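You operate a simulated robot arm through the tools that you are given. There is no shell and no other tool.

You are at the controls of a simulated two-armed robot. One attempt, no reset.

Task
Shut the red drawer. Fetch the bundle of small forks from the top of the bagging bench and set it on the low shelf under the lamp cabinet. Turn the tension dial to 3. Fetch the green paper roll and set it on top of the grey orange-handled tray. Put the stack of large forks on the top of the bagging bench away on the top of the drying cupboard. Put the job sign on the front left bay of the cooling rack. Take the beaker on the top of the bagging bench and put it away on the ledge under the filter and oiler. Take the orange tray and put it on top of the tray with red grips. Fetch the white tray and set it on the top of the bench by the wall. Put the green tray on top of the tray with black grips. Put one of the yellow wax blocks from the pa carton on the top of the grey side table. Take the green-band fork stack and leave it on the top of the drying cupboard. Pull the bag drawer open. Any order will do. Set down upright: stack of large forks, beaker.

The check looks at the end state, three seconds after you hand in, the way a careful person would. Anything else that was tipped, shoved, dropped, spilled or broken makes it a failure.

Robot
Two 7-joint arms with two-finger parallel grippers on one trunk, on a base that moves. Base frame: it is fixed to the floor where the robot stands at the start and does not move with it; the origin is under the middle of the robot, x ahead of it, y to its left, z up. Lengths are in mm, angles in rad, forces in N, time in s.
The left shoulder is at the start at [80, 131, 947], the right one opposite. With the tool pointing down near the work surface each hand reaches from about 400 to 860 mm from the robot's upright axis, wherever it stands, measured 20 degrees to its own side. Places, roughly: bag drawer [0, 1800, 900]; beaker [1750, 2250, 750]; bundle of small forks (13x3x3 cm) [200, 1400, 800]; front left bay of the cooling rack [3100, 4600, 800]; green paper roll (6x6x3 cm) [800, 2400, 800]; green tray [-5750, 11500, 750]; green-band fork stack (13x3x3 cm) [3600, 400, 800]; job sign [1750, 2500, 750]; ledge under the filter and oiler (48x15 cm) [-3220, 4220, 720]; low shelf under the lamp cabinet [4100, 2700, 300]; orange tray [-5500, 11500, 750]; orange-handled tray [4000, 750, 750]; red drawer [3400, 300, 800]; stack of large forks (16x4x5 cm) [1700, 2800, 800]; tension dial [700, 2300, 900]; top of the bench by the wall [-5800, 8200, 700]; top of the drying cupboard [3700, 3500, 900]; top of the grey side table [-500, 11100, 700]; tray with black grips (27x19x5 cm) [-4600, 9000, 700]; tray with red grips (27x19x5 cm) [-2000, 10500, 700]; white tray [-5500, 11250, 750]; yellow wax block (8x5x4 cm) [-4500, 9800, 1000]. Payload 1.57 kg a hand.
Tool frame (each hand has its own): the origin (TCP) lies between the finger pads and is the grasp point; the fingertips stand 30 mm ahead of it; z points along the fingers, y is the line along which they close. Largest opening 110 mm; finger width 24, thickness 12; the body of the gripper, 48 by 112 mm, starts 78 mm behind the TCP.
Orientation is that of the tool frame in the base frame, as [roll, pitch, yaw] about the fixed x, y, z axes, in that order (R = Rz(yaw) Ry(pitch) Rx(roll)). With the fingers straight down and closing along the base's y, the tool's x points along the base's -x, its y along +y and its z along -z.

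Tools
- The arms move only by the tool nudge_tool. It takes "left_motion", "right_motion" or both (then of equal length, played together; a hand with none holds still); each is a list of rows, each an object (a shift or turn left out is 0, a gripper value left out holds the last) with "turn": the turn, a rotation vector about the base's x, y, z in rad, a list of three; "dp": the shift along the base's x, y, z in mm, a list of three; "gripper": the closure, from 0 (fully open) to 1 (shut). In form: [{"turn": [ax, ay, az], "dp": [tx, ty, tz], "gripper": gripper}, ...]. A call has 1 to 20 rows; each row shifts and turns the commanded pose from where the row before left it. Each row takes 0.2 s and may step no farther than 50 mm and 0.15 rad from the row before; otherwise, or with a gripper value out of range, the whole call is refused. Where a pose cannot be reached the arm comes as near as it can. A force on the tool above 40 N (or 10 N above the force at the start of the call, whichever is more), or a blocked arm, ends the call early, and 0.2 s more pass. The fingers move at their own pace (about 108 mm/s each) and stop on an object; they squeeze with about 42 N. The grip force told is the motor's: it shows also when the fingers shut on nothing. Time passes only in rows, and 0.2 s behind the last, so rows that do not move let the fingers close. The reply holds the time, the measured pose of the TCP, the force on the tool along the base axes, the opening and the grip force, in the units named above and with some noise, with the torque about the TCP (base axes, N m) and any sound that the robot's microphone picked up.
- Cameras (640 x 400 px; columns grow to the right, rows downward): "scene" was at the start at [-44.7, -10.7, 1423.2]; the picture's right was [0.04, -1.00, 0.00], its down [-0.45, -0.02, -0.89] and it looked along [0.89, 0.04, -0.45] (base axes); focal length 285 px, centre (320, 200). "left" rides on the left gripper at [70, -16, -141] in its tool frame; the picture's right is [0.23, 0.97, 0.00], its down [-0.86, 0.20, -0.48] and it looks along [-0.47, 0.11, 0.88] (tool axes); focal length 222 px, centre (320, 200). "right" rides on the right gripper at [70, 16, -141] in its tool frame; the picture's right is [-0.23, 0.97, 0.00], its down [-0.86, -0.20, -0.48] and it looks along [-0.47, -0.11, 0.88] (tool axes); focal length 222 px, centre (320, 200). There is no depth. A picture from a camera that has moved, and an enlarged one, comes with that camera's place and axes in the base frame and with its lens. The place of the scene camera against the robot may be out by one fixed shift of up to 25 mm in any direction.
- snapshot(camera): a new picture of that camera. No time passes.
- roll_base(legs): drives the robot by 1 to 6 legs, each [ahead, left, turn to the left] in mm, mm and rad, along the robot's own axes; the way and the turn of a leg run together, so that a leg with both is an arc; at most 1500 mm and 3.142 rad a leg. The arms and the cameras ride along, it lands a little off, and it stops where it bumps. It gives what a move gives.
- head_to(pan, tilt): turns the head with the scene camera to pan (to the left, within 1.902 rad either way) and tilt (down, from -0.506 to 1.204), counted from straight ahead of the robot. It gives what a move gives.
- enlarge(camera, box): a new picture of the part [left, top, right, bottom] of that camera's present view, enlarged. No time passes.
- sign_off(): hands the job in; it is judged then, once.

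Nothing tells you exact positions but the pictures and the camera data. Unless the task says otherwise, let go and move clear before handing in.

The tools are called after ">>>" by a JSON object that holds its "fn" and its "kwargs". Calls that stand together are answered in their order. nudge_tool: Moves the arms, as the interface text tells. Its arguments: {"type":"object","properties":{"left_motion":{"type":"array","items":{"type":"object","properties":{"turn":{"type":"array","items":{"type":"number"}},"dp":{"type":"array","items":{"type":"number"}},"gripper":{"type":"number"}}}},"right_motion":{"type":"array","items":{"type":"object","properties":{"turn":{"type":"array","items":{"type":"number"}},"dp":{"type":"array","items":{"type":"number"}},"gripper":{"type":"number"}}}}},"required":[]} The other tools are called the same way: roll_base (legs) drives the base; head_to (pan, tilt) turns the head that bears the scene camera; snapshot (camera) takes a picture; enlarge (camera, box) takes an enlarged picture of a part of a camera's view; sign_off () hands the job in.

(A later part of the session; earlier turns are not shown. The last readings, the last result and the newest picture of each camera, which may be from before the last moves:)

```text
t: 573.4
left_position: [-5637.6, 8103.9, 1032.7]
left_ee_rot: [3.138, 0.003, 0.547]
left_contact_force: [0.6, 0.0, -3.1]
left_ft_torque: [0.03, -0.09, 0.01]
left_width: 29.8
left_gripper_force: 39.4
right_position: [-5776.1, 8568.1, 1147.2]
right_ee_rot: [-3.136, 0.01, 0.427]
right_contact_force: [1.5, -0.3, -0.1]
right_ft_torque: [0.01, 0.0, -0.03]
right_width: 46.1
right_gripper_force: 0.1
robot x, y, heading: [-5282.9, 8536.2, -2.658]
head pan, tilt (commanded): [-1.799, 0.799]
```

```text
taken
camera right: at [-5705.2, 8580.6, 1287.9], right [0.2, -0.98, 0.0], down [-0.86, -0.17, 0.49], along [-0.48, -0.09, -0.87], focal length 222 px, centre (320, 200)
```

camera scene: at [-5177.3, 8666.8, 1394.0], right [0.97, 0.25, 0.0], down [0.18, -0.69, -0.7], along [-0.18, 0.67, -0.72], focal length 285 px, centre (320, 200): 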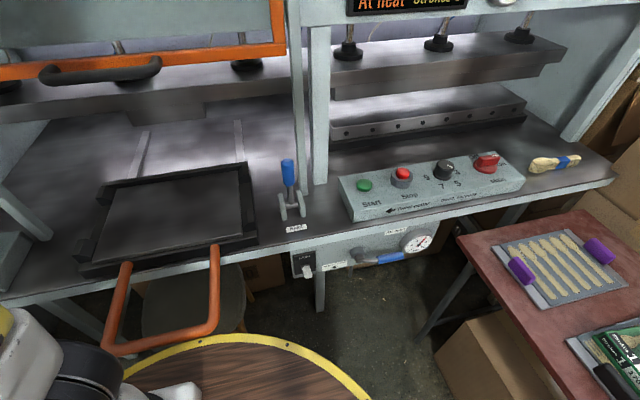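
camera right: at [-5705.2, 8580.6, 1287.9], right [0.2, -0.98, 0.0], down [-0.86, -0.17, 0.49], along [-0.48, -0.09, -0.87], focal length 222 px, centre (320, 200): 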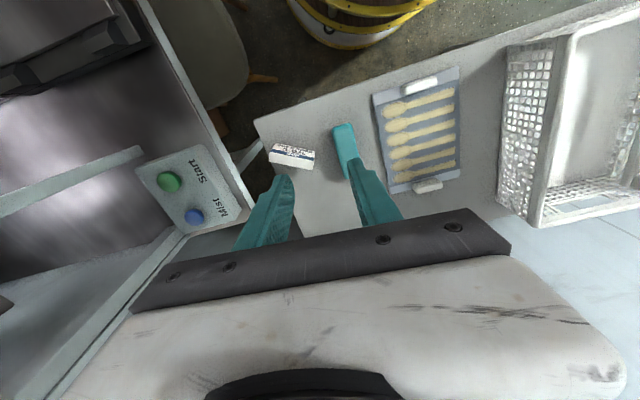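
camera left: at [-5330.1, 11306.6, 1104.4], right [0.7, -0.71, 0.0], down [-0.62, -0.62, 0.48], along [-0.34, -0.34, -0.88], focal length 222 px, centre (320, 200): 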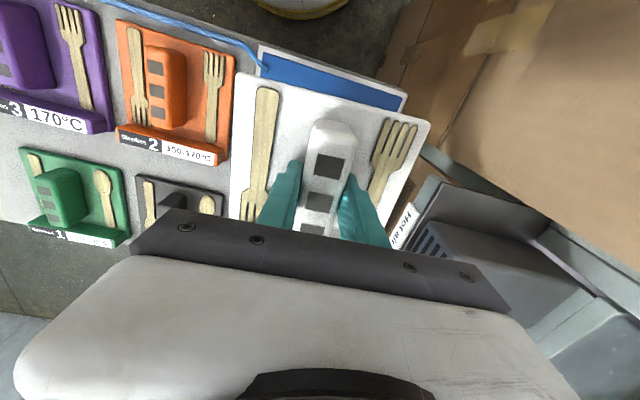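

I touched near the stool/press handle; everything looks upright. I'll back away to the left a bit to free the contact.

>>> {"fn": "roll_base", "kwargs": {"legs": [[0, 45, 0]]}}

>>> {"fn": "head_to", "kwargs": {"pan": -1.6, "tilt": 1.0}}

>>> {"fn": "snapshot", "kwargs": {"camera": "scene"}}

```text
t: 574.3
left_position: [-5616.0, 8062.4, 1033.5]
left_ee_rot: [3.137, 0.002, 0.541]
left_contact_force: [-1.0, -0.5, -3.7]
left_ft_torque: [0.03, -0.07, 0.01]
left_width: 29.7
left_gripper_force: 39.4
right_position: [-5755.5, 8527.3, 1146.4]
right_ee_rot: [-3.135, 0.009, 0.427]
right_contact_force: [-0.6, 0.5, 0.0]
right_ft_torque: [-0.02, -0.01, -0.01]
right_width: 46.3
right_gripper_force: 0.1
robot x, y, heading: [-5260.6, 8498.0, -2.647]
head pan, tilt (commanded): [-1.799, 0.799]
```

```text
t: 575.0
left_position: [-5616.2, 8061.8, 1032.8]
left_ee_rot: [3.136, 0.001, 0.544]
left_contact_force: [0.3, -0.1, -3.4]
left_ft_torque: [0.02, -0.04, 0.02]
left_width: 29.5
left_gripper_force: 39.0
right_position: [-5753.8, 8527.4, 1146.2]
right_ee_rot: [-3.135, 0.009, 0.426]
right_contact_force: [0.5, -0.1, -0.3]
right_ft_torque: [0.02, 0.0, 0.01]
right_width: 46.3
right_gripper_force: 0.1
robot x, y, heading: [-5262.1, 8497.0, -2.658]
head pan, tilt (commanded): [-1.6, 1.0]
```

```text
taken
camera scene: at [-5165.8, 8610.5, 1379.0], right [0.9, 0.44, 0.0], down [0.37, -0.76, -0.54], along [-0.24, 0.49, -0.84], focal length 285 px, centre (320, 200)
```

scene: 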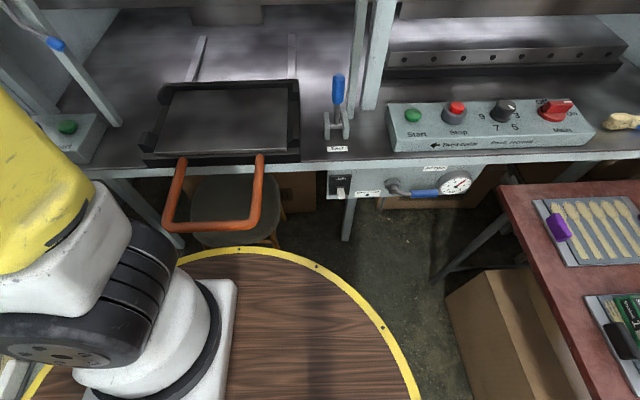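

All upright. Now I swing the left hand (white tray) over the free strip behind the white-grip tray.

>>> {"fn": "nudge_tool", "kwargs": {"left_motion": [{"dp": [-42, 16, 0], "turn": [0, 0, -0.05]}, {"dp": [-42, 16, 0]}, {"dp": [-42, 16, 0]}, {"dp": [-42, 16, 0]}, {"dp": [-42, 16, 0]}, {"dp": [-42, 16, 0]}, {"dp": [-42, 16, 0]}, {"dp": [-42, 15, 0]}, {}]}}

>>> {"fn": "snapshot", "kwargs": {"camera": "left"}}

>>> {"fn": "head_to", "kwargs": {"pan": -0.05, "tilt": 0.5}}

>>> {"fn": "snapshot", "kwargs": {"camera": "scene"}}

```text
t: 577.0
left_position: [-5955.5, 8191.4, 1031.3]
left_ee_rot: [3.136, 0.0, 0.494]
left_contact_force: [-0.7, -0.3, -2.8]
left_ft_torque: [0.03, -0.03, 0.02]
left_width: 29.6
left_gripper_force: 39.0
right_position: [-5755.4, 8527.2, 1147.6]
right_ee_rot: [-3.136, 0.01, 0.425]
right_contact_force: [0.6, -0.6, -0.5]
right_ft_torque: [0.01, 0.01, -0.01]
right_width: 46.2
right_gripper_force: 0.1
robot x, y, heading: [-5260.1, 8499.5, -2.656]
head pan, tilt (commanded): [-1.6, 1.0]
```

```text
taken
camera left: at [-5901.8, 8238.4, 1172.4], right [0.66, -0.75, 0.01], down [-0.66, -0.58, 0.48], along [-0.36, -0.32, -0.88], focal length 222 px, centre (320, 200)
```

left: 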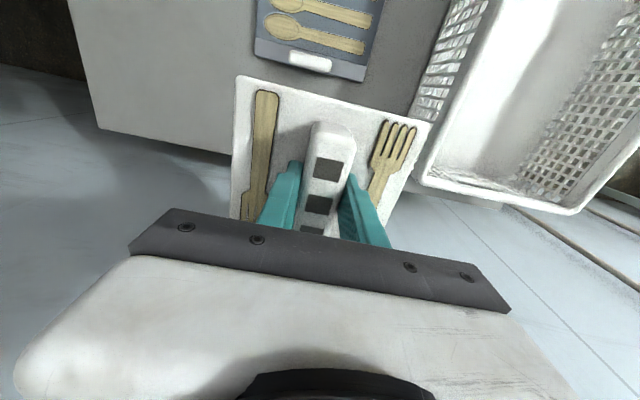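

```text
t: 578.6
left_position: [-5954.8, 8190.2, 1031.2]
left_ee_rot: [3.136, 0.002, 0.494]
left_contact_force: [0.8, -0.1, -2.3]
left_ft_torque: [-0.01, -0.09, -0.03]
left_width: 29.9
left_gripper_force: 39.0
right_position: [-5754.7, 8526.9, 1147.3]
right_ee_rot: [-3.134, 0.008, 0.425]
right_contact_force: [0.2, 0.1, 0.2]
right_ft_torque: [0.01, -0.03, -0.03]
right_width: 46.2
right_gripper_force: 0.1
robot x, y, heading: [-5261.9, 8499.9, -2.651]
head pan, tilt (commanded): [-0.051, 0.499]
```

```text
taken
camera scene: at [-5218.0, 8509.7, 1420.0], right [-0.42, 0.91, 0.0], down [0.43, 0.2, -0.88], along [-0.8, -0.37, -0.48], focal length 285 px, centre (320, 200)
```

scene: 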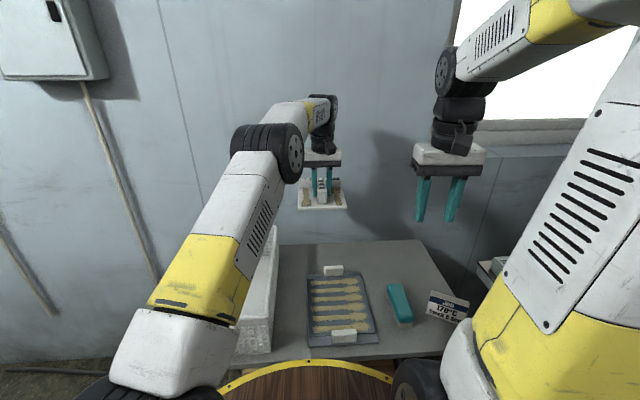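

Margins look good: 29 mm in front, 14 mm behind. I'll shift 8 mm toward me and lower.

>>> {"fn": "nudge_tool", "kwargs": {"left_motion": [{"dp": [7, 4, -20]}, {"dp": [0, 0, -35]}, {"dp": [0, 0, -40]}, {"dp": [0, 0, -40]}, {"dp": [0, 0, -35]}, {}]}}

>>> {"fn": "snapshot", "kwargs": {"camera": "left"}}

>>> {"fn": "enlarge", "kwargs": {"camera": "scene", "box": [220, 130, 480, 360]}}

```text
t: 580.0
left_position: [-5942.0, 8194.8, 862.4]
left_ee_rot: [3.135, 0.005, 0.495]
left_contact_force: [0.0, -0.4, -3.2]
left_ft_torque: [0.05, -0.05, 0.02]
left_width: 29.7
left_gripper_force: 38.7
right_position: [-5753.3, 8527.3, 1146.8]
right_ee_rot: [-3.133, 0.008, 0.426]
right_contact_force: [-0.1, 1.4, -0.4]
right_ft_torque: [0.0, -0.01, 0.0]
right_width: 46.2
right_gripper_force: 0.2
robot x, y, heading: [-5262.0, 8498.6, -2.656]
head pan, tilt (commanded): [-0.051, 0.499]
```

```text
taken
camera left: at [-5888.7, 8241.8, 1004.0], right [0.66, -0.75, 0.0], down [-0.66, -0.58, 0.48], along [-0.36, -0.32, -0.88], focal length 222 px, centre (320, 200)
```

left: 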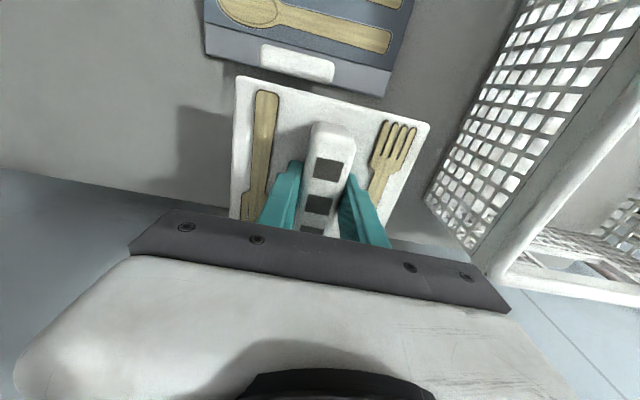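

```text
1.74 times, centred on (350, 245) of scene
camera zoom: at [-5217.9, 8509.7, 1420.0], right [-0.42, 0.91, 0.0], down [0.43, 0.2, -0.88], along [-0.8, -0.37, -0.48], focal length 496 px, centre (268, 122)
```

zoom: 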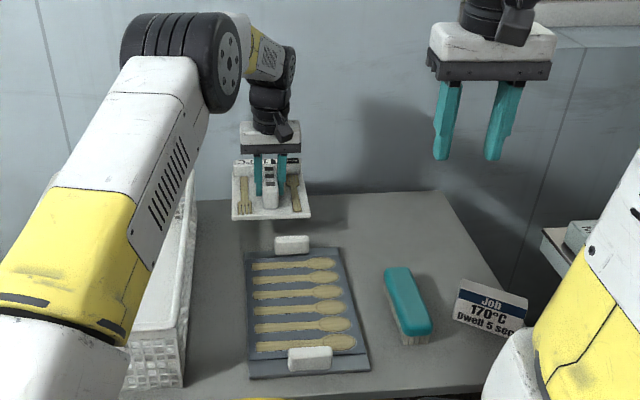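

>>> {"fn": "nudge_tool", "kwargs": {"left_motion": [{"dp": [-9, -5, -10]}, {"dp": [0, 0, -20]}, {"dp": [0, 0, -15]}, {}]}}

>>> {"fn": "nudge_tool", "kwargs": {"left_motion": [{"dp": [0, 0, -8]}, {"dp": [0, 0, -6]}, {}]}}

>>> {"fn": "snapshot", "kwargs": {"camera": "left"}}

```text
t: 581.0
left_position: [-5955.2, 8190.0, 817.2]
left_ee_rot: [3.136, 0.004, 0.495]
left_contact_force: [0.5, -0.2, -1.6]
left_ft_torque: [0.03, -0.09, 0.0]
left_width: 29.6
left_gripper_force: 39.3
right_position: [-5755.5, 8528.4, 1146.7]
right_ee_rot: [-3.134, 0.007, 0.425]
right_contact_force: [0.1, 0.0, 0.1]
right_ft_torque: [0.01, 0.0, 0.03]
right_width: 46.0
right_gripper_force: 0.1
robot x, y, heading: [-5264.2, 8495.3, -2.661]
head pan, tilt (commanded): [-0.051, 0.499]
```

```text
t: 581.8
left_position: [-5954.5, 8189.7, 804.8]
left_ee_rot: [3.136, 0.003, 0.495]
left_contact_force: [0.2, -0.2, -3.9]
left_ft_torque: [0.06, -0.08, 0.01]
left_width: 29.5
left_gripper_force: 39.0
right_position: [-5754.6, 8527.2, 1146.2]
right_ee_rot: [-3.134, 0.009, 0.426]
right_contact_force: [-0.4, -0.2, 0.0]
right_ft_torque: [0.0, -0.03, 0.0]
right_width: 46.1
right_gripper_force: 0.0
robot x, y, heading: [-5262.3, 8495.0, -2.655]
head pan, tilt (commanded): [-0.051, 0.499]
```

```text
taken
camera left: at [-5901.2, 8236.9, 945.2], right [0.66, -0.75, 0.0], down [-0.66, -0.58, 0.48], along [-0.36, -0.32, -0.88], focal length 222 px, centre (320, 200)
```

left: 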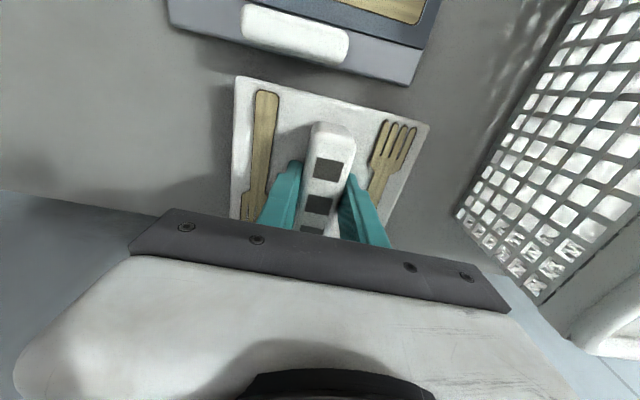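

>>> {"fn": "nudge_tool", "kwargs": {"left_motion": [{"dp": [0, 0, -6]}, {"dp": [0, 0, -5]}, {}]}}

>>> {"fn": "nudge_tool", "kwargs": {"left_motion": [{"dp": [0, 0, -4]}, {"dp": [0, 0, -4]}, {}]}}

```text
t: 582.6
left_position: [-5955.2, 8188.0, 794.0]
left_ee_rot: [3.136, 0.004, 0.494]
left_contact_force: [-0.4, -0.1, -2.9]
left_ft_torque: [0.03, -0.05, 0.0]
left_width: 29.9
left_gripper_force: 39.4
right_position: [-5754.8, 8527.0, 1146.9]
right_ee_rot: [-3.134, 0.009, 0.426]
right_contact_force: [0.4, 0.5, 0.6]
right_ft_torque: [0.03, -0.01, -0.01]
right_width: 46.1
right_gripper_force: 0.0
robot x, y, heading: [-5262.9, 8496.6, -2.657]
head pan, tilt (commanded): [-0.051, 0.499]
```

```text
t: 583.4
left_position: [-5955.5, 8189.8, 786.7]
left_ee_rot: [3.138, 0.008, 0.493]
left_contact_force: [2.3, -0.2, 11.8]
left_ft_torque: [-0.06, 1.37, 0.0]
left_width: 29.6
left_gripper_force: 39.4
right_position: [-5754.3, 8528.1, 1147.7]
right_ee_rot: [-3.134, 0.01, 0.426]
right_contact_force: [0.9, -0.1, 0.0]
right_ft_torque: [0.02, -0.01, 0.01]
right_width: 46.3
right_gripper_force: 0.0
robot x, y, heading: [-5264.9, 8498.9, -2.655]
head pan, tilt (commanded): [-0.051, 0.499]
```

>>> {"fn": "nudge_tool", "kwargs": {"left_motion": [{"dp": [0, 0, -2]}, {}]}}

>>> {"fn": "enlarge", "kwargs": {"camera": "scene", "box": [300, 190, 420, 290]}}

>>> {"fn": "snapshot", "kwargs": {"camera": "left"}}

```text
t: 584.0
left_position: [-5955.0, 8188.8, 786.4]
left_ee_rot: [3.138, 0.01, 0.493]
left_contact_force: [-2.7, 0.2, 31.7]
left_ft_torque: [0.71, 0.46, -0.18]
left_width: 30.1
left_gripper_force: 39.4
right_position: [-5753.8, 8527.5, 1148.0]
right_ee_rot: [-3.135, 0.012, 0.425]
right_contact_force: [-0.4, 0.2, 0.2]
right_ft_torque: [0.01, 0.01, -0.02]
right_width: 46.0
right_gripper_force: 0.1
robot x, y, heading: [-5262.4, 8497.1, -2.653]
head pan, tilt (commanded): [-0.051, 0.499]
```

```text
4.00 times, centred on (360, 240) of scene
camera zoom: at [-5216.8, 8510.2, 1420.0], right [-0.42, 0.91, 0.0], down [0.43, 0.2, -0.88], along [-0.8, -0.37, -0.48], focal length 1141 px, centre (160, 40)
```

zoom: 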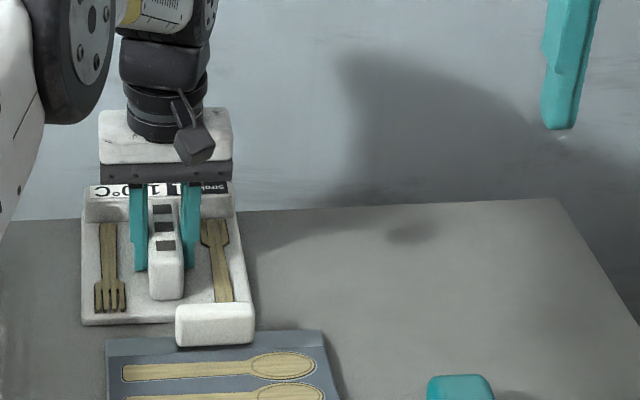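

```text
taken
camera left: at [-5901.0, 8235.8, 926.7], right [0.66, -0.75, 0.0], down [-0.66, -0.58, 0.49], along [-0.36, -0.32, -0.87], focal length 222 px, centre (320, 200)
```

left: 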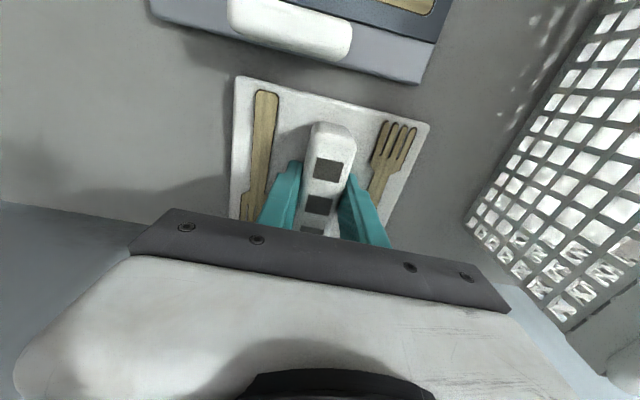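

The white tray rests on the bench top. Releasing and lifting away.

>>> {"fn": "nudge_tool", "kwargs": {"left_motion": [{"dp": [0, 0, 1]}, {"gripper": 0.68}, {"gripper": 0.6}, {}, {"dp": [0, 0, 10]}, {"dp": [0, 0, 30]}, {"dp": [0, 0, 40]}, {"dp": [0, 0, 45]}, {"dp": [0, 0, 45]}, {"dp": [0, 0, 45]}, {}]}}

>>> {"fn": "snapshot", "kwargs": {"camera": "left"}}

>>> {"fn": "enlarge", "kwargs": {"camera": "scene", "box": [260, 170, 460, 350]}}

```text
t: 586.4
left_position: [-5957.2, 8190.1, 1000.3]
left_ee_rot: [3.136, 0.001, 0.495]
left_contact_force: [-0.4, 0.0, 0.1]
left_ft_torque: [0.04, 0.03, 0.01]
left_width: 44.2
left_gripper_force: 0.0
right_position: [-5754.4, 8528.2, 1147.2]
right_ee_rot: [-3.136, 0.008, 0.427]
right_contact_force: [-0.7, -0.4, 0.4]
right_ft_torque: [0.03, -0.02, -0.01]
right_width: 46.2
right_gripper_force: 0.1
robot x, y, heading: [-5259.9, 8500.0, -2.655]
head pan, tilt (commanded): [-0.051, 0.499]
```

```text
taken
camera left: at [-5904.4, 8237.7, 1141.6], right [0.66, -0.75, 0.0], down [-0.66, -0.58, 0.48], along [-0.36, -0.32, -0.88], focal length 222 px, centre (320, 200)
```

left: 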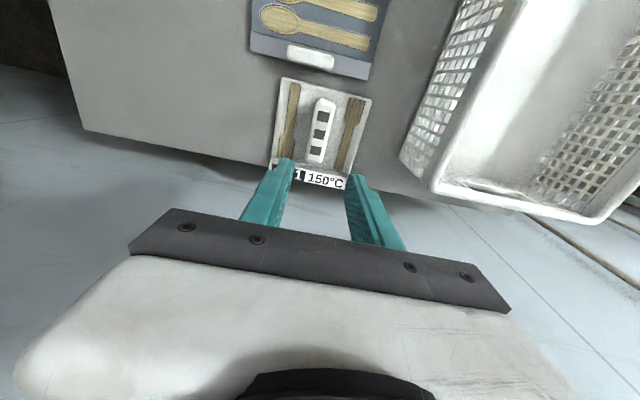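

```text
2.22 times, centred on (360, 260) of scene
camera zoom: at [-5217.8, 8509.7, 1420.0], right [-0.42, 0.91, 0.0], down [0.43, 0.2, -0.88], along [-0.8, -0.37, -0.48], focal length 634 px, centre (231, 67)
```

zoom: 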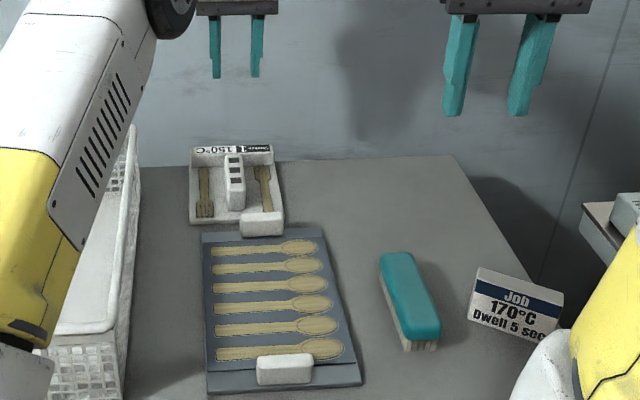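

White tray placed. Now I retract the left hand, and back out through the gap to fetch the orange tray and a wax block.

>>> {"fn": "nudge_tool", "kwargs": {"left_motion": [{"dp": [41, -17, 10]}, {"dp": [41, -17, 10]}, {"dp": [41, -17, 10]}, {"dp": [41, -17, 5]}, {"dp": [41, -17, 0]}, {"dp": [41, -17, 0]}, {"dp": [41, -17, 0]}, {"dp": [41, -16, 0]}, {}]}}

>>> {"fn": "roll_base", "kwargs": {"legs": [[150, 0, 0]]}}

```text
t: 588.4
left_position: [-5624.9, 8052.8, 1034.0]
left_ee_rot: [3.136, 0.004, 0.492]
left_contact_force: [0.4, 0.3, 0.4]
left_ft_torque: [0.03, 0.02, -0.01]
left_width: 44.1
left_gripper_force: 0.2
right_position: [-5754.4, 8526.6, 1146.4]
right_ee_rot: [-3.135, 0.008, 0.425]
right_contact_force: [0.3, -0.1, 0.6]
right_ft_torque: [0.03, -0.03, 0.03]
right_width: 46.4
right_gripper_force: 0.0
robot x, y, heading: [-5262.1, 8495.7, -2.658]
head pan, tilt (commanded): [-0.051, 0.499]
```

```text
t: 589.8
left_position: [-5738.6, 7993.7, 1034.3]
left_ee_rot: [3.137, 0.001, 0.491]
left_contact_force: [0.3, 0.2, 0.4]
left_ft_torque: [0.0, 0.01, 0.0]
left_width: 43.9
left_gripper_force: 0.0
right_position: [-5867.4, 8469.1, 1148.0]
right_ee_rot: [-3.134, 0.01, 0.426]
right_contact_force: [0.3, -0.2, -0.5]
right_ft_torque: [-0.04, -0.01, 0.04]
right_width: 46.3
right_gripper_force: 0.1
robot x, y, heading: [-5373.8, 8435.0, -2.656]
head pan, tilt (commanded): [-0.051, 0.499]
stopped in leg 1: the robot was blocked; the commanded pose is now the measured one
```

That leg went the wrong way and bumped the bench. I'll back off at once and check that nothing was disturbed.

>>> {"fn": "roll_base", "kwargs": {"legs": [[-170, 0, 0]]}}

>>> {"fn": "snapshot", "kwargs": {"camera": "scene"}}

>>> {"fn": "head_to", "kwargs": {"pan": -0.1, "tilt": 0.75}}

>>> {"fn": "snapshot", "kwargs": {"camera": "scene"}}

>>> {"fn": "snapshot", "kwargs": {"camera": "right"}}

```text
t: 591.2
left_position: [-5586.7, 8077.2, 1035.7]
left_ee_rot: [3.136, 0.002, 0.486]
left_contact_force: [0.2, -0.2, 0.3]
left_ft_torque: [-0.02, -0.02, 0.0]
left_width: 43.8
left_gripper_force: 0.0
right_position: [-5713.0, 8551.2, 1147.1]
right_ee_rot: [-3.135, 0.008, 0.42]
right_contact_force: [0.0, 0.0, 0.0]
right_ft_torque: [0.01, 0.01, 0.04]
right_width: 46.4
right_gripper_force: 0.0
robot x, y, heading: [-5223.4, 8517.7, -2.658]
head pan, tilt (commanded): [-0.051, 0.499]
```

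```text
taken
camera scene: at [-5176.1, 8530.4, 1420.0], right [-0.41, 0.91, 0.0], down [0.44, 0.2, -0.88], along [-0.8, -0.36, -0.48], focal length 285 px, centre (320, 200)
```

scene: 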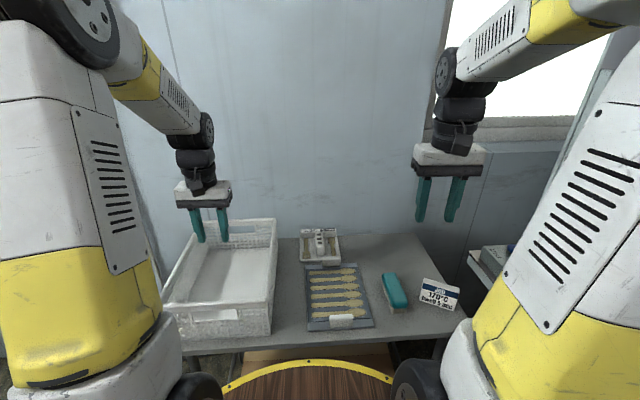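

```text
t: 592.0
left_position: [-5585.2, 8075.9, 1034.9]
left_ee_rot: [3.136, 0.003, 0.484]
left_contact_force: [0.7, -0.1, -0.4]
left_ft_torque: [0.0, 0.0, 0.04]
left_width: 44.0
left_gripper_force: 0.0
right_position: [-5712.8, 8551.8, 1146.8]
right_ee_rot: [-3.135, 0.01, 0.419]
right_contact_force: [-0.6, -0.1, 0.0]
right_ft_torque: [0.0, 0.0, -0.01]
right_width: 46.5
right_gripper_force: 0.0
robot x, y, heading: [-5217.5, 8519.0, -2.664]
head pan, tilt (commanded): [-0.099, 0.75]
```

```text
taken
camera scene: at [-5170.2, 8537.6, 1398.1], right [-0.37, 0.93, 0.0], down [0.63, 0.25, -0.73], along [-0.68, -0.27, -0.68], focal length 285 px, centre (320, 200)
```

scene: 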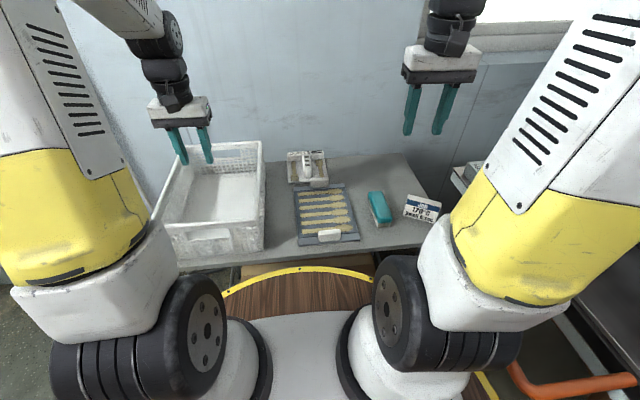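

```text
taken
camera right: at [-5642.0, 8564.3, 1288.1], right [0.19, -0.98, 0.0], down [-0.86, -0.17, 0.49], along [-0.48, -0.09, -0.87], focal length 222 px, centre (320, 200)
```

right: 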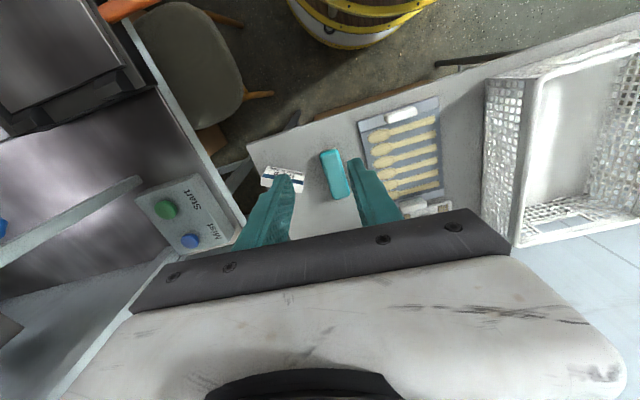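

Items on the bench are unchanged. I'll now move left to line up with the gap and back out slowly.

>>> {"fn": "roll_base", "kwargs": {"legs": [[0, 690, 0]]}}

>>> {"fn": "head_to", "kwargs": {"pan": -0.5, "tilt": 0.5}}

>>> {"fn": "snapshot", "kwargs": {"camera": "scene"}}

```text
t: 595.8
left_position: [-5290.5, 7481.2, 1035.0]
left_ee_rot: [3.136, 0.001, 0.467]
left_contact_force: [0.5, -0.2, 1.0]
left_ft_torque: [0.0, 0.0, -0.03]
left_width: 44.3
left_gripper_force: 0.0
right_position: [-5407.7, 7959.1, 1147.3]
right_ee_rot: [-3.136, 0.008, 0.4]
right_contact_force: [0.3, 0.3, -0.2]
right_ft_torque: [-0.02, -0.03, 0.0]
right_width: 46.0
right_gripper_force: 0.1
robot x, y, heading: [-4915.3, 7916.1, -2.686]
head pan, tilt (commanded): [-0.099, 0.75]
```

```text
t: 596.6
left_position: [-5289.8, 7482.1, 1033.8]
left_ee_rot: [3.137, 0.002, 0.467]
left_contact_force: [0.8, -0.1, -0.2]
left_ft_torque: [0.02, 0.0, -0.01]
left_width: 44.0
left_gripper_force: 0.1
right_position: [-5407.1, 7959.5, 1146.7]
right_ee_rot: [-3.135, 0.009, 0.401]
right_contact_force: [0.0, 0.1, 0.3]
right_ft_torque: [-0.06, 0.0, 0.03]
right_width: 46.1
right_gripper_force: 0.1
robot x, y, heading: [-4916.2, 7914.7, -2.689]
head pan, tilt (commanded): [-0.499, 0.499]
```

```text
taken
camera scene: at [-4878.3, 7967.2, 1420.0], right [0.04, 1.0, 0.0], down [0.48, -0.02, -0.88], along [-0.88, 0.03, -0.48], focal length 285 px, centre (320, 200)
```

scene: 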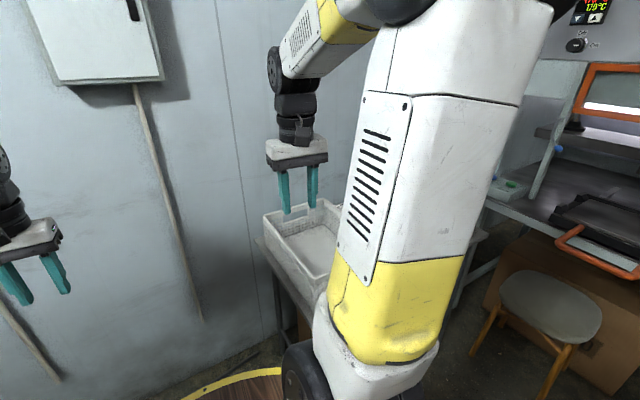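

>>> {"fn": "roll_base", "kwargs": {"legs": [[0, 0, 0.033], [-650, 0, 0]]}}

>>> {"fn": "head_to", "kwargs": {"pan": 0.0, "tilt": 0.4}}

>>> {"fn": "snapshot", "kwargs": {"camera": "scene"}}

```text
t: 600.6
left_position: [-4698.1, 7777.3, 1034.6]
left_ee_rot: [3.136, 0.0, 0.5]
left_contact_force: [-0.1, 0.2, 0.1]
left_ft_torque: [-0.03, 0.04, 0.02]
left_width: 43.8
left_gripper_force: 0.0
right_position: [-4830.1, 8253.4, 1146.7]
right_ee_rot: [-3.134, 0.009, 0.432]
right_contact_force: [0.3, 0.2, 0.5]
right_ft_torque: [0.01, 0.02, 0.0]
right_width: 46.0
right_gripper_force: 0.1
robot x, y, heading: [-4341.9, 8223.5, -2.651]
head pan, tilt (commanded): [-0.499, 0.499]
```

```text
t: 601.6
left_position: [-4697.6, 7778.1, 1034.8]
left_ee_rot: [3.138, 0.002, 0.498]
left_contact_force: [-0.1, -0.2, 0.0]
left_ft_torque: [-0.02, 0.02, -0.01]
left_width: 43.8
left_gripper_force: 0.2
right_position: [-4830.3, 8252.9, 1147.6]
right_ee_rot: [-3.134, 0.009, 0.434]
right_contact_force: [-0.9, 0.7, -0.6]
right_ft_torque: [-0.01, -0.03, 0.01]
right_width: 46.4
right_gripper_force: 0.2
robot x, y, heading: [-4338.6, 8226.0, -2.651]
head pan, tilt (commanded): [0.0, 0.4]
```

```text
taken
camera scene: at [-4293.0, 8233.0, 1429.1], right [-0.47, 0.88, 0.0], down [0.34, 0.18, -0.92], along [-0.81, -0.43, -0.39], focal length 285 px, centre (320, 200)
```

scene: 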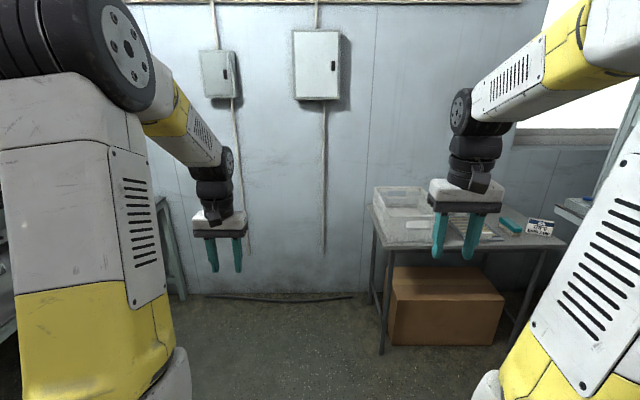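

Nothing was displaced under the bench. Continuing to back out through the gap.

>>> {"fn": "roll_base", "kwargs": {"legs": [[0, 30, 0], [-700, 0, 0], [-650, 0, 0]]}}

>>> {"fn": "snapshot", "kwargs": {"camera": "scene"}}

```text
t: 608.9
left_position: [-3516.3, 8386.2, 1033.3]
left_ee_rot: [3.136, 0.001, 0.532]
left_contact_force: [0.6, 0.3, -0.3]
left_ft_torque: [-0.02, 0.04, -0.01]
left_width: 43.8
left_gripper_force: 0.1
right_position: [-3663.2, 8855.9, 1147.4]
right_ee_rot: [-3.135, 0.008, 0.462]
right_contact_force: [0.9, -0.1, -0.6]
right_ft_torque: [-0.05, 0.01, -0.04]
right_width: 46.4
right_gripper_force: 0.1
robot x, y, heading: [-3166.5, 8844.0, -2.624]
head pan, tilt (commanded): [0.0, 0.4]
```

```text
taken
camera scene: at [-3125.8, 8853.5, 1429.2], right [-0.5, 0.87, 0.0], down [0.34, 0.19, -0.92], along [-0.8, -0.46, -0.39], focal length 285 px, centre (320, 200)
```

scene: 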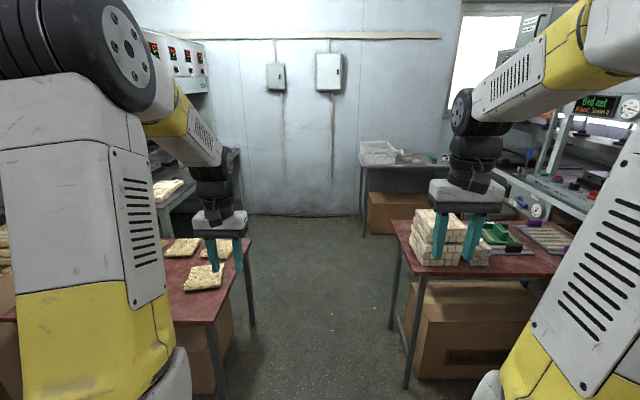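

I'm back in the aisle side. I'll turn to face up the aisle and drive to the wax carton.

>>> {"fn": "roll_base", "kwargs": {"legs": [[-250, 0, 0], [0, 0, -1.6], [1350, 0, 0]]}}

>>> {"fn": "head_to", "kwargs": {"pan": 1.0, "tilt": 0.35}}

>>> {"fn": "snapshot", "kwargs": {"camera": "scene"}}

```text
t: 621.1
left_position: [-4041.4, 10546.8, 1033.8]
left_ee_rot: [3.137, 0.002, -1.069]
left_contact_force: [-0.1, 0.0, 1.2]
left_ft_torque: [-0.02, -0.01, 0.03]
left_width: 44.0
left_gripper_force: 0.0
right_position: [-3567.8, 10679.6, 1145.7]
right_ee_rot: [-3.135, 0.008, -1.134]
right_contact_force: [0.2, 0.1, -0.4]
right_ft_torque: [0.03, 0.0, 0.01]
right_width: 45.9
right_gripper_force: 0.0
robot x, y, heading: [-3593.2, 10187.3, 2.061]
head pan, tilt (commanded): [0.0, 0.4]
```

```text
t: 622.4
left_position: [-4041.2, 10546.0, 1034.7]
left_ee_rot: [3.137, 0.002, -1.069]
left_contact_force: [-0.5, 0.4, 0.5]
left_ft_torque: [-0.05, -0.01, 0.02]
left_width: 43.9
left_gripper_force: 0.1
right_position: [-3568.0, 10679.9, 1147.7]
right_ee_rot: [-3.135, 0.009, -1.136]
right_contact_force: [0.4, -0.4, 0.1]
right_ft_torque: [0.01, 0.0, 0.01]
right_width: 46.6
right_gripper_force: 0.0
robot x, y, heading: [-3593.8, 10186.4, 2.061]
head pan, tilt (commanded): [1.0, 0.351]
```

```text
taken
camera scene: at [-3616.3, 10057.2, 1433.7], right [0.08, 1.0, 0.0], down [0.34, -0.03, -0.94], along [-0.94, 0.07, -0.34], focal length 285 px, centre (320, 200)
```

scene: 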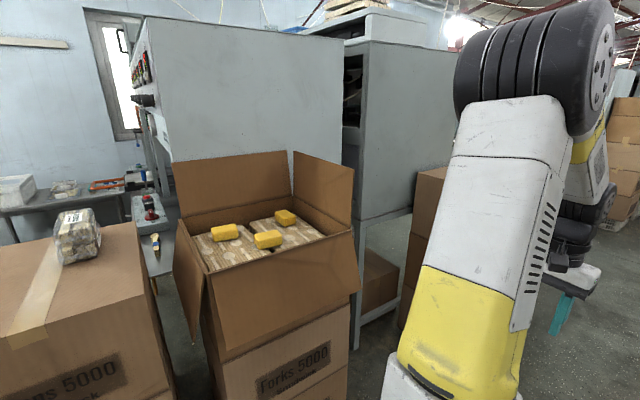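

>>> {"fn": "enlarge", "kwargs": {"camera": "scene", "box": [160, 140, 370, 300]}}

```text
2.50 times, centred on (265, 220) of scene
camera zoom: at [-3616.3, 10057.2, 1433.7], right [0.08, 1.0, 0.0], down [0.34, -0.03, -0.94], along [-0.94, 0.07, -0.34], focal length 713 px, centre (458, 150)
```

zoom: 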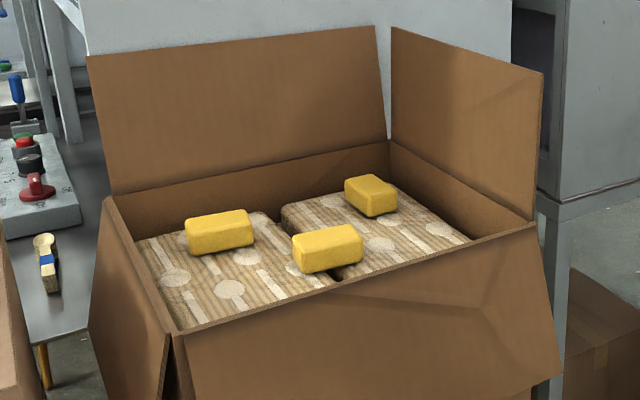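

Three wax blocks lie on top of the packs in the open carton. I'll turn to face it and approach; the right hand will take the front block.

>>> {"fn": "roll_base", "kwargs": {"legs": [[0, 0, 1.55]]}}

>>> {"fn": "head_to", "kwargs": {"pan": -0.1, "tilt": 0.5}}

>>> {"fn": "snapshot", "kwargs": {"camera": "scene"}}

```text
t: 626.5
left_position: [-3978.8, 9764.3, 1034.7]
left_ee_rot: [3.136, 0.003, 0.438]
left_contact_force: [-0.1, 0.0, 0.4]
left_ft_torque: [0.0, 0.01, 0.0]
left_width: 43.9
left_gripper_force: 0.0
right_position: [-4082.9, 10244.2, 1147.2]
right_ee_rot: [-3.135, 0.008, 0.372]
right_contact_force: [0.2, 0.3, 0.8]
right_ft_torque: [0.01, -0.02, -0.01]
right_width: 46.5
right_gripper_force: 0.0
robot x, y, heading: [-3591.8, 10186.2, -2.71]
head pan, tilt (commanded): [1.0, 0.351]
```

```text
t: 627.8
left_position: [-3980.3, 9763.2, 1034.2]
left_ee_rot: [3.138, 0.002, 0.439]
left_contact_force: [0.2, -0.3, -0.6]
left_ft_torque: [0.03, 0.0, 0.03]
left_width: 44.3
left_gripper_force: 0.1
right_position: [-4081.8, 10245.7, 1147.1]
right_ee_rot: [-3.135, 0.007, 0.372]
right_contact_force: [-0.2, -0.6, -0.9]
right_ft_torque: [0.01, 0.01, -0.01]
right_width: 46.1
right_gripper_force: 0.0
robot x, y, heading: [-3593.8, 10186.6, -2.71]
head pan, tilt (commanded): [-0.099, 0.499]
```

```text
taken
camera scene: at [-3548.6, 10201.7, 1420.0], right [-0.32, 0.95, 0.0], down [0.45, 0.16, -0.88], along [-0.83, -0.28, -0.48], focal length 285 px, centre (320, 200)
```

scene: 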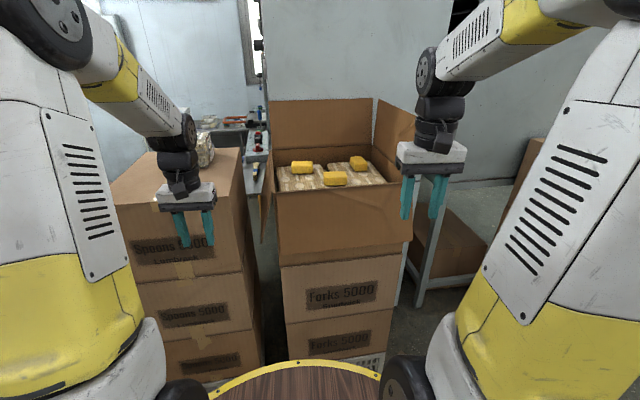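

>>> {"fn": "nudge_tool", "kwargs": {"left_motion": [{"dp": [0, 0, 35]}, {"dp": [0, 0, 35]}, {"dp": [0, 0, 35]}, {}]}}

>>> {"fn": "roll_base", "kwargs": {"legs": [[0, 0, 0.055], [270, 0, 0]]}}

>>> {"fn": "snapshot", "kwargs": {"camera": "right"}}

>>> {"fn": "snapshot", "kwargs": {"camera": "scene"}}

```text
t: 628.8
left_position: [-3978.8, 9761.9, 1138.6]
left_ee_rot: [3.135, 0.001, 0.438]
left_contact_force: [-1.2, -0.8, -0.9]
left_ft_torque: [-0.02, 0.02, 0.04]
left_width: 43.8
left_gripper_force: 0.0
right_position: [-4083.6, 10245.1, 1146.8]
right_ee_rot: [-3.136, 0.009, 0.37]
right_contact_force: [0.3, 0.0, -0.2]
right_ft_torque: [-0.02, 0.01, -0.02]
right_width: 46.3
right_gripper_force: 0.1
robot x, y, heading: [-3591.1, 10187.8, -2.713]
head pan, tilt (commanded): [-0.099, 0.499]
```

```text
t: 631.1
left_position: [-4197.1, 9621.4, 1137.9]
left_ee_rot: [3.137, 0.001, 0.483]
left_contact_force: [-0.2, 0.2, -0.5]
left_ft_torque: [0.0, 0.0, -0.02]
left_width: 44.0
left_gripper_force: 0.0
right_position: [-4323.8, 10100.6, 1146.1]
right_ee_rot: [-3.135, 0.009, 0.416]
right_contact_force: [0.7, 0.0, 0.0]
right_ft_torque: [0.01, 0.01, 0.01]
right_width: 46.2
right_gripper_force: 0.0
robot x, y, heading: [-3831.0, 10065.4, -2.666]
head pan, tilt (commanded): [-0.099, 0.499]
```

```text
taken
camera right: at [-4251.8, 10111.1, 1288.1], right [0.19, -0.98, 0.0], down [-0.86, -0.17, 0.49], along [-0.48, -0.09, -0.87], focal length 222 px, centre (320, 200)
```

right: 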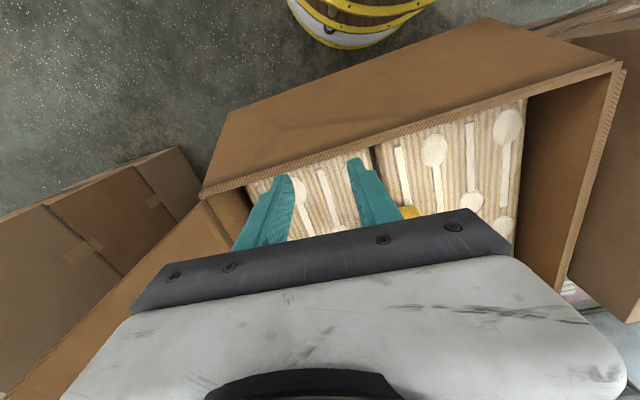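

```text
taken
camera scene: at [-3787.6, 10080.1, 1420.0], right [-0.37, 0.93, 0.0], down [0.45, 0.18, -0.88], along [-0.82, -0.32, -0.48], focal length 285 px, centre (320, 200)
```

scene: 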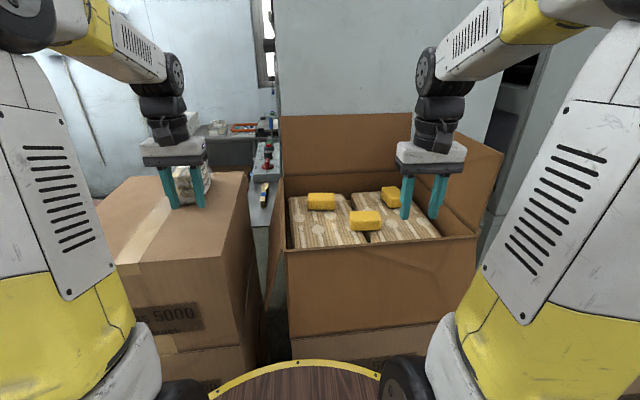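

>>> {"fn": "nudge_tool", "kwargs": {"right_motion": [{"dp": [-23, -42, 10], "gripper": 0.0}, {"dp": [-23, -42, 10]}, {"dp": [-24, -42, 0]}, {}]}}

>>> {"fn": "snapshot", "kwargs": {"camera": "right"}}

>>> {"fn": "enlarge", "kwargs": {"camera": "scene", "box": [260, 100, 500, 280]}}

```text
t: 632.1
left_position: [-4197.9, 9623.0, 1138.8]
left_ee_rot: [3.137, 0.001, 0.484]
left_contact_force: [-0.4, 0.7, -0.1]
left_ft_torque: [0.0, 0.0, 0.0]
left_width: 44.2
left_gripper_force: 0.0
right_position: [-4393.0, 9976.1, 1164.1]
right_ee_rot: [-3.133, 0.009, 0.418]
right_contact_force: [0.4, -0.4, 0.3]
right_ft_torque: [0.01, -0.01, -0.01]
right_width: 109.8
right_gripper_force: 0.1
robot x, y, heading: [-3832.4, 10062.6, -2.667]
head pan, tilt (commanded): [-0.099, 0.499]
```

```text
taken
camera right: at [-4322.6, 9987.7, 1304.6], right [0.19, -0.98, 0.0], down [-0.86, -0.16, 0.49], along [-0.48, -0.09, -0.87], focal length 222 px, centre (320, 200)
```

right: 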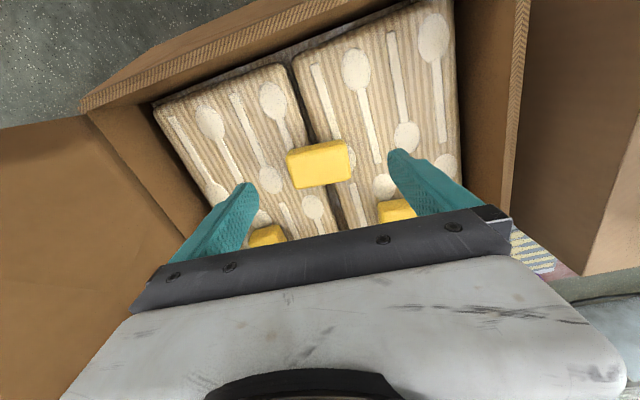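

```text
2.22 times, centred on (380, 190) of scene
camera zoom: at [-3787.7, 10080.0, 1420.0], right [-0.37, 0.93, 0.0], down [0.45, 0.18, -0.88], along [-0.82, -0.32, -0.48], focal length 634 px, centre (187, 222)
```

zoom: 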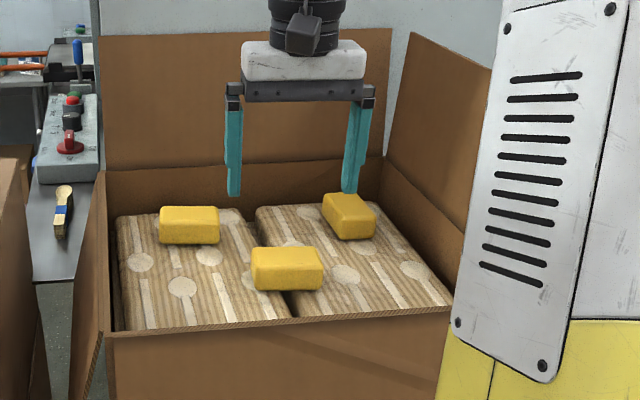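

The block's centre is at about (-4424,9970), top z≈1019, its long side across my closing direction (80 mm, fits the 110 opening). Moving over it and descending.

>>> {"fn": "nudge_tool", "kwargs": {"right_motion": [{"dp": [-15, -3, -20], "turn": [0, 0, -0.05]}, {"dp": [-16, -3, -30]}, {"dp": [0, 0, -35]}, {"dp": [0, 0, -30]}, {}]}}

>>> {"fn": "snapshot", "kwargs": {"camera": "right"}}

```text
t: 633.4
left_position: [-4196.6, 9620.6, 1137.8]
left_ee_rot: [3.138, 0.002, 0.483]
left_contact_force: [0.2, -0.2, 0.0]
left_ft_torque: [0.02, 0.01, 0.04]
left_width: 44.2
left_gripper_force: 0.0
right_position: [-4425.3, 9965.4, 1053.0]
right_ee_rot: [-3.134, 0.008, 0.367]
right_contact_force: [0.4, -0.5, -0.3]
right_ft_torque: [-0.02, 0.01, -0.03]
right_width: 110.1
right_gripper_force: 0.1
robot x, y, heading: [-3832.7, 10060.5, -2.666]
head pan, tilt (commanded): [-0.099, 0.499]
```

```text
taken
camera right: at [-4354.5, 9973.9, 1194.3], right [0.14, -0.99, 0.0], down [-0.86, -0.12, 0.49], along [-0.48, -0.06, -0.87], focal length 222 px, centre (320, 200)
```

right: 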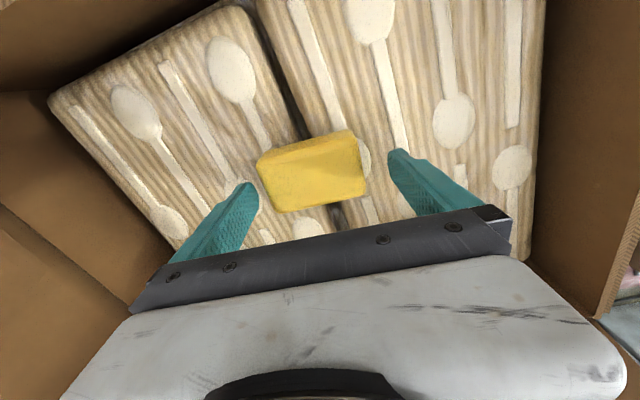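

>>> {"fn": "nudge_tool", "kwargs": {"right_motion": [{"dp": [-1, 5, 0]}, {"dp": [0, 0, -20]}, {"dp": [0, 0, -16]}, {}]}}

>>> {"fn": "snapshot", "kwargs": {"camera": "right"}}

```text
t: 634.1
left_position: [-4196.5, 9622.1, 1137.9]
left_ee_rot: [3.138, 0.001, 0.482]
left_contact_force: [1.1, -0.8, 0.1]
left_ft_torque: [-0.04, 0.02, 0.02]
left_width: 44.0
left_gripper_force: 0.0
right_position: [-4424.5, 9971.4, 1033.2]
right_ee_rot: [-3.139, 0.015, 0.37]
right_contact_force: [7.5, 4.5, 11.7]
right_ft_torque: [-0.49, -0.58, 0.51]
right_width: 108.9
right_gripper_force: 0.1
robot x, y, heading: [-3829.1, 10064.6, -2.667]
head pan, tilt (commanded): [-0.099, 0.499]
stopped in row 3 (right hand): the force on the tool passed its limit at 59 N (the readings are from after the stop); the commanded pose is now the measured one
```

```text
taken
camera right: at [-4352.5, 9980.2, 1173.7], right [0.14, -0.99, 0.0], down [-0.86, -0.12, 0.49], along [-0.49, -0.07, -0.87], focal length 222 px, centre (320, 200)
```

right: 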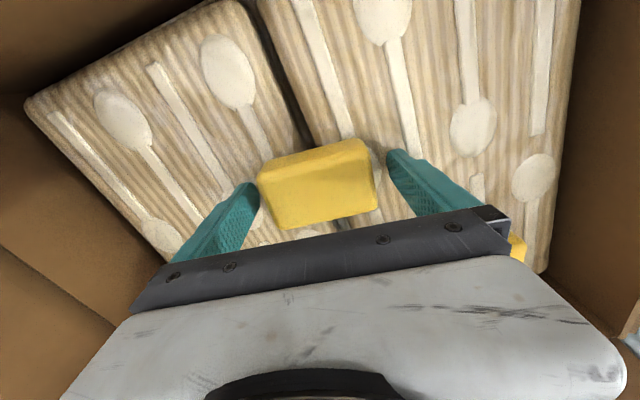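

A fingertip touched the pack beside the block, so I'm deep enough. I'll rise 3 mm and close on the block.

>>> {"fn": "nudge_tool", "kwargs": {"right_motion": [{"dp": [-1, 2, 4]}, {"gripper": 0.2}, {"gripper": 0.4}, {"gripper": 1.0}, {}, {}]}}

>>> {"fn": "nudge_tool", "kwargs": {"right_motion": [{"dp": [0, 0, 10]}, {"dp": [0, 0, 25]}, {"dp": [0, 0, 35]}, {"dp": [0, 0, 40]}, {"dp": [0, 0, 40]}, {}]}}

>>> {"fn": "snapshot", "kwargs": {"camera": "right"}}

>>> {"fn": "snapshot", "kwargs": {"camera": "scene"}}

```text
t: 635.5
left_position: [-4195.9, 9620.5, 1138.0]
left_ee_rot: [3.137, 0.002, 0.483]
left_contact_force: [0.7, 0.7, -0.4]
left_ft_torque: [0.06, -0.01, 0.01]
left_width: 43.9
left_gripper_force: 0.1
right_position: [-4427.2, 9972.4, 1035.8]
right_ee_rot: [-3.139, 0.017, 0.367]
right_contact_force: [-0.1, 1.2, 0.1]
right_ft_torque: [-0.05, 0.03, 0.0]
right_width: 79.5
right_gripper_force: 41.9
robot x, y, heading: [-3832.5, 10065.8, -2.669]
head pan, tilt (commanded): [-0.099, 0.499]
```

```text
t: 636.9
left_position: [-4196.6, 9621.1, 1136.9]
left_ee_rot: [3.137, 0.002, 0.483]
left_contact_force: [0.3, -0.2, 1.2]
left_ft_torque: [0.03, -0.05, 0.0]
left_width: 44.1
left_gripper_force: 0.2
right_position: [-4429.7, 9973.6, 1186.4]
right_ee_rot: [-3.137, 0.016, 0.366]
right_contact_force: [0.5, 0.6, -1.9]
right_ft_torque: [0.0, 0.01, -0.03]
right_width: 79.3
right_gripper_force: 42.5
robot x, y, heading: [-3830.3, 10061.9, -2.665]
head pan, tilt (commanded): [-0.099, 0.499]
```

```text
taken
camera right: at [-4356.3, 9981.9, 1328.0], right [0.14, -0.99, 0.0], down [-0.86, -0.12, 0.49], along [-0.49, -0.07, -0.87], focal length 222 px, centre (320, 200)
```

right: 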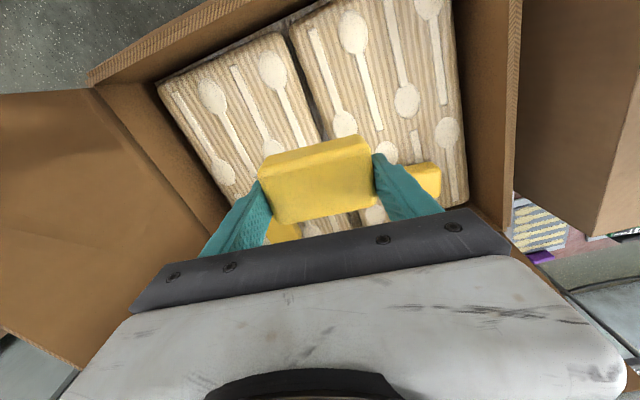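

```text
taken
camera scene: at [-3787.8, 10080.0, 1420.0], right [-0.37, 0.93, 0.0], down [0.45, 0.18, -0.88], along [-0.82, -0.32, -0.48], focal length 285 px, centre (320, 200)
```

scene: 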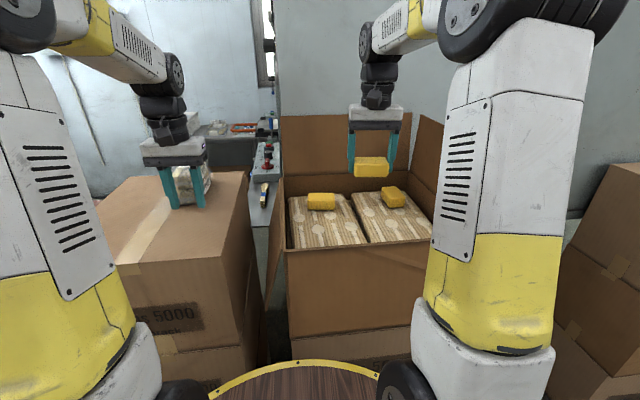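

Wax block secured. I'll retract it, back into the aisle, and go on to the orange tray.

>>> {"fn": "nudge_tool", "kwargs": {"right_motion": [{"dp": [30, 22, 0]}, {"dp": [30, 22, 0]}, {"dp": [30, 22, 0]}, {"dp": [30, 22, 0]}, {}]}}

>>> {"fn": "roll_base", "kwargs": {"legs": [[-270, 0, 0], [0, 0, -1.56], [1100, 0, 0]]}}

>>> {"fn": "head_to", "kwargs": {"pan": 0.0, "tilt": 0.25}}

>>> {"fn": "snapshot", "kwargs": {"camera": "scene"}}

```text
t: 638.1
left_position: [-4197.8, 9620.5, 1137.0]
left_ee_rot: [3.137, 0.001, 0.484]
left_contact_force: [-0.3, -0.4, -0.2]
left_ft_torque: [-0.04, -0.02, 0.02]
left_width: 43.9
left_gripper_force: 0.1
right_position: [-4305.9, 10059.6, 1186.3]
right_ee_rot: [-3.137, 0.016, 0.368]
right_contact_force: [-0.2, -0.4, -1.2]
right_ft_torque: [0.0, 0.0, 0.01]
right_width: 79.3
right_gripper_force: 42.1
robot x, y, heading: [-3833.2, 10065.8, -2.669]
head pan, tilt (commanded): [-0.099, 0.499]
```

```text
t: 649.1
left_position: [-4523.1, 11554.3, 1138.2]
left_ee_rot: [3.137, 0.002, -1.098]
left_contact_force: [-0.4, 0.1, -0.9]
left_ft_torque: [0.0, 0.02, -0.02]
left_width: 43.9
left_gripper_force: 0.1
right_position: [-4083.3, 11659.6, 1187.1]
right_ee_rot: [-3.137, 0.018, -1.212]
right_contact_force: [-0.4, 0.4, -1.1]
right_ft_torque: [0.01, 0.01, -0.01]
right_width: 79.5
right_gripper_force: 42.4
robot x, y, heading: [-4082.4, 11186.1, 2.034]
head pan, tilt (commanded): [-0.099, 0.499]
```

```text
t: 649.9
left_position: [-4523.4, 11555.3, 1138.1]
left_ee_rot: [3.137, 0.001, -1.098]
left_contact_force: [-0.8, 0.5, -0.2]
left_ft_torque: [-0.02, -0.02, -0.03]
left_width: 44.2
left_gripper_force: 0.0
right_position: [-4083.8, 11659.1, 1186.9]
right_ee_rot: [-3.139, 0.018, -1.213]
right_contact_force: [0.5, 0.5, -0.8]
right_ft_torque: [-0.02, -0.03, 0.03]
right_width: 79.3
right_gripper_force: 42.1
robot x, y, heading: [-4084.9, 11184.1, 2.036]
head pan, tilt (commanded): [0.0, 0.25]
```

```text
taken
camera scene: at [-4058.9, 11127.6, 1443.1], right [0.89, 0.45, 0.0], down [0.11, -0.22, -0.97], along [-0.43, 0.87, -0.25], focal length 285 px, centre (320, 200)
```

scene: 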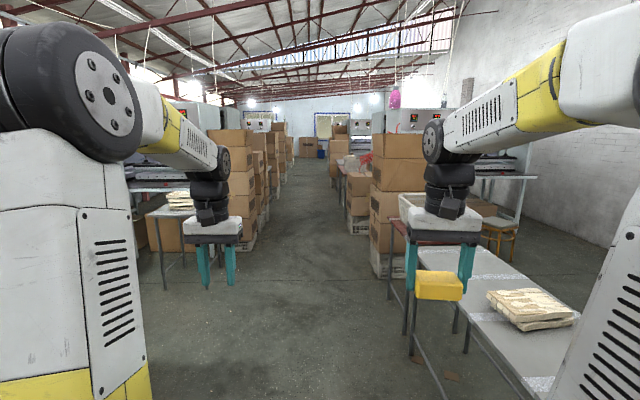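

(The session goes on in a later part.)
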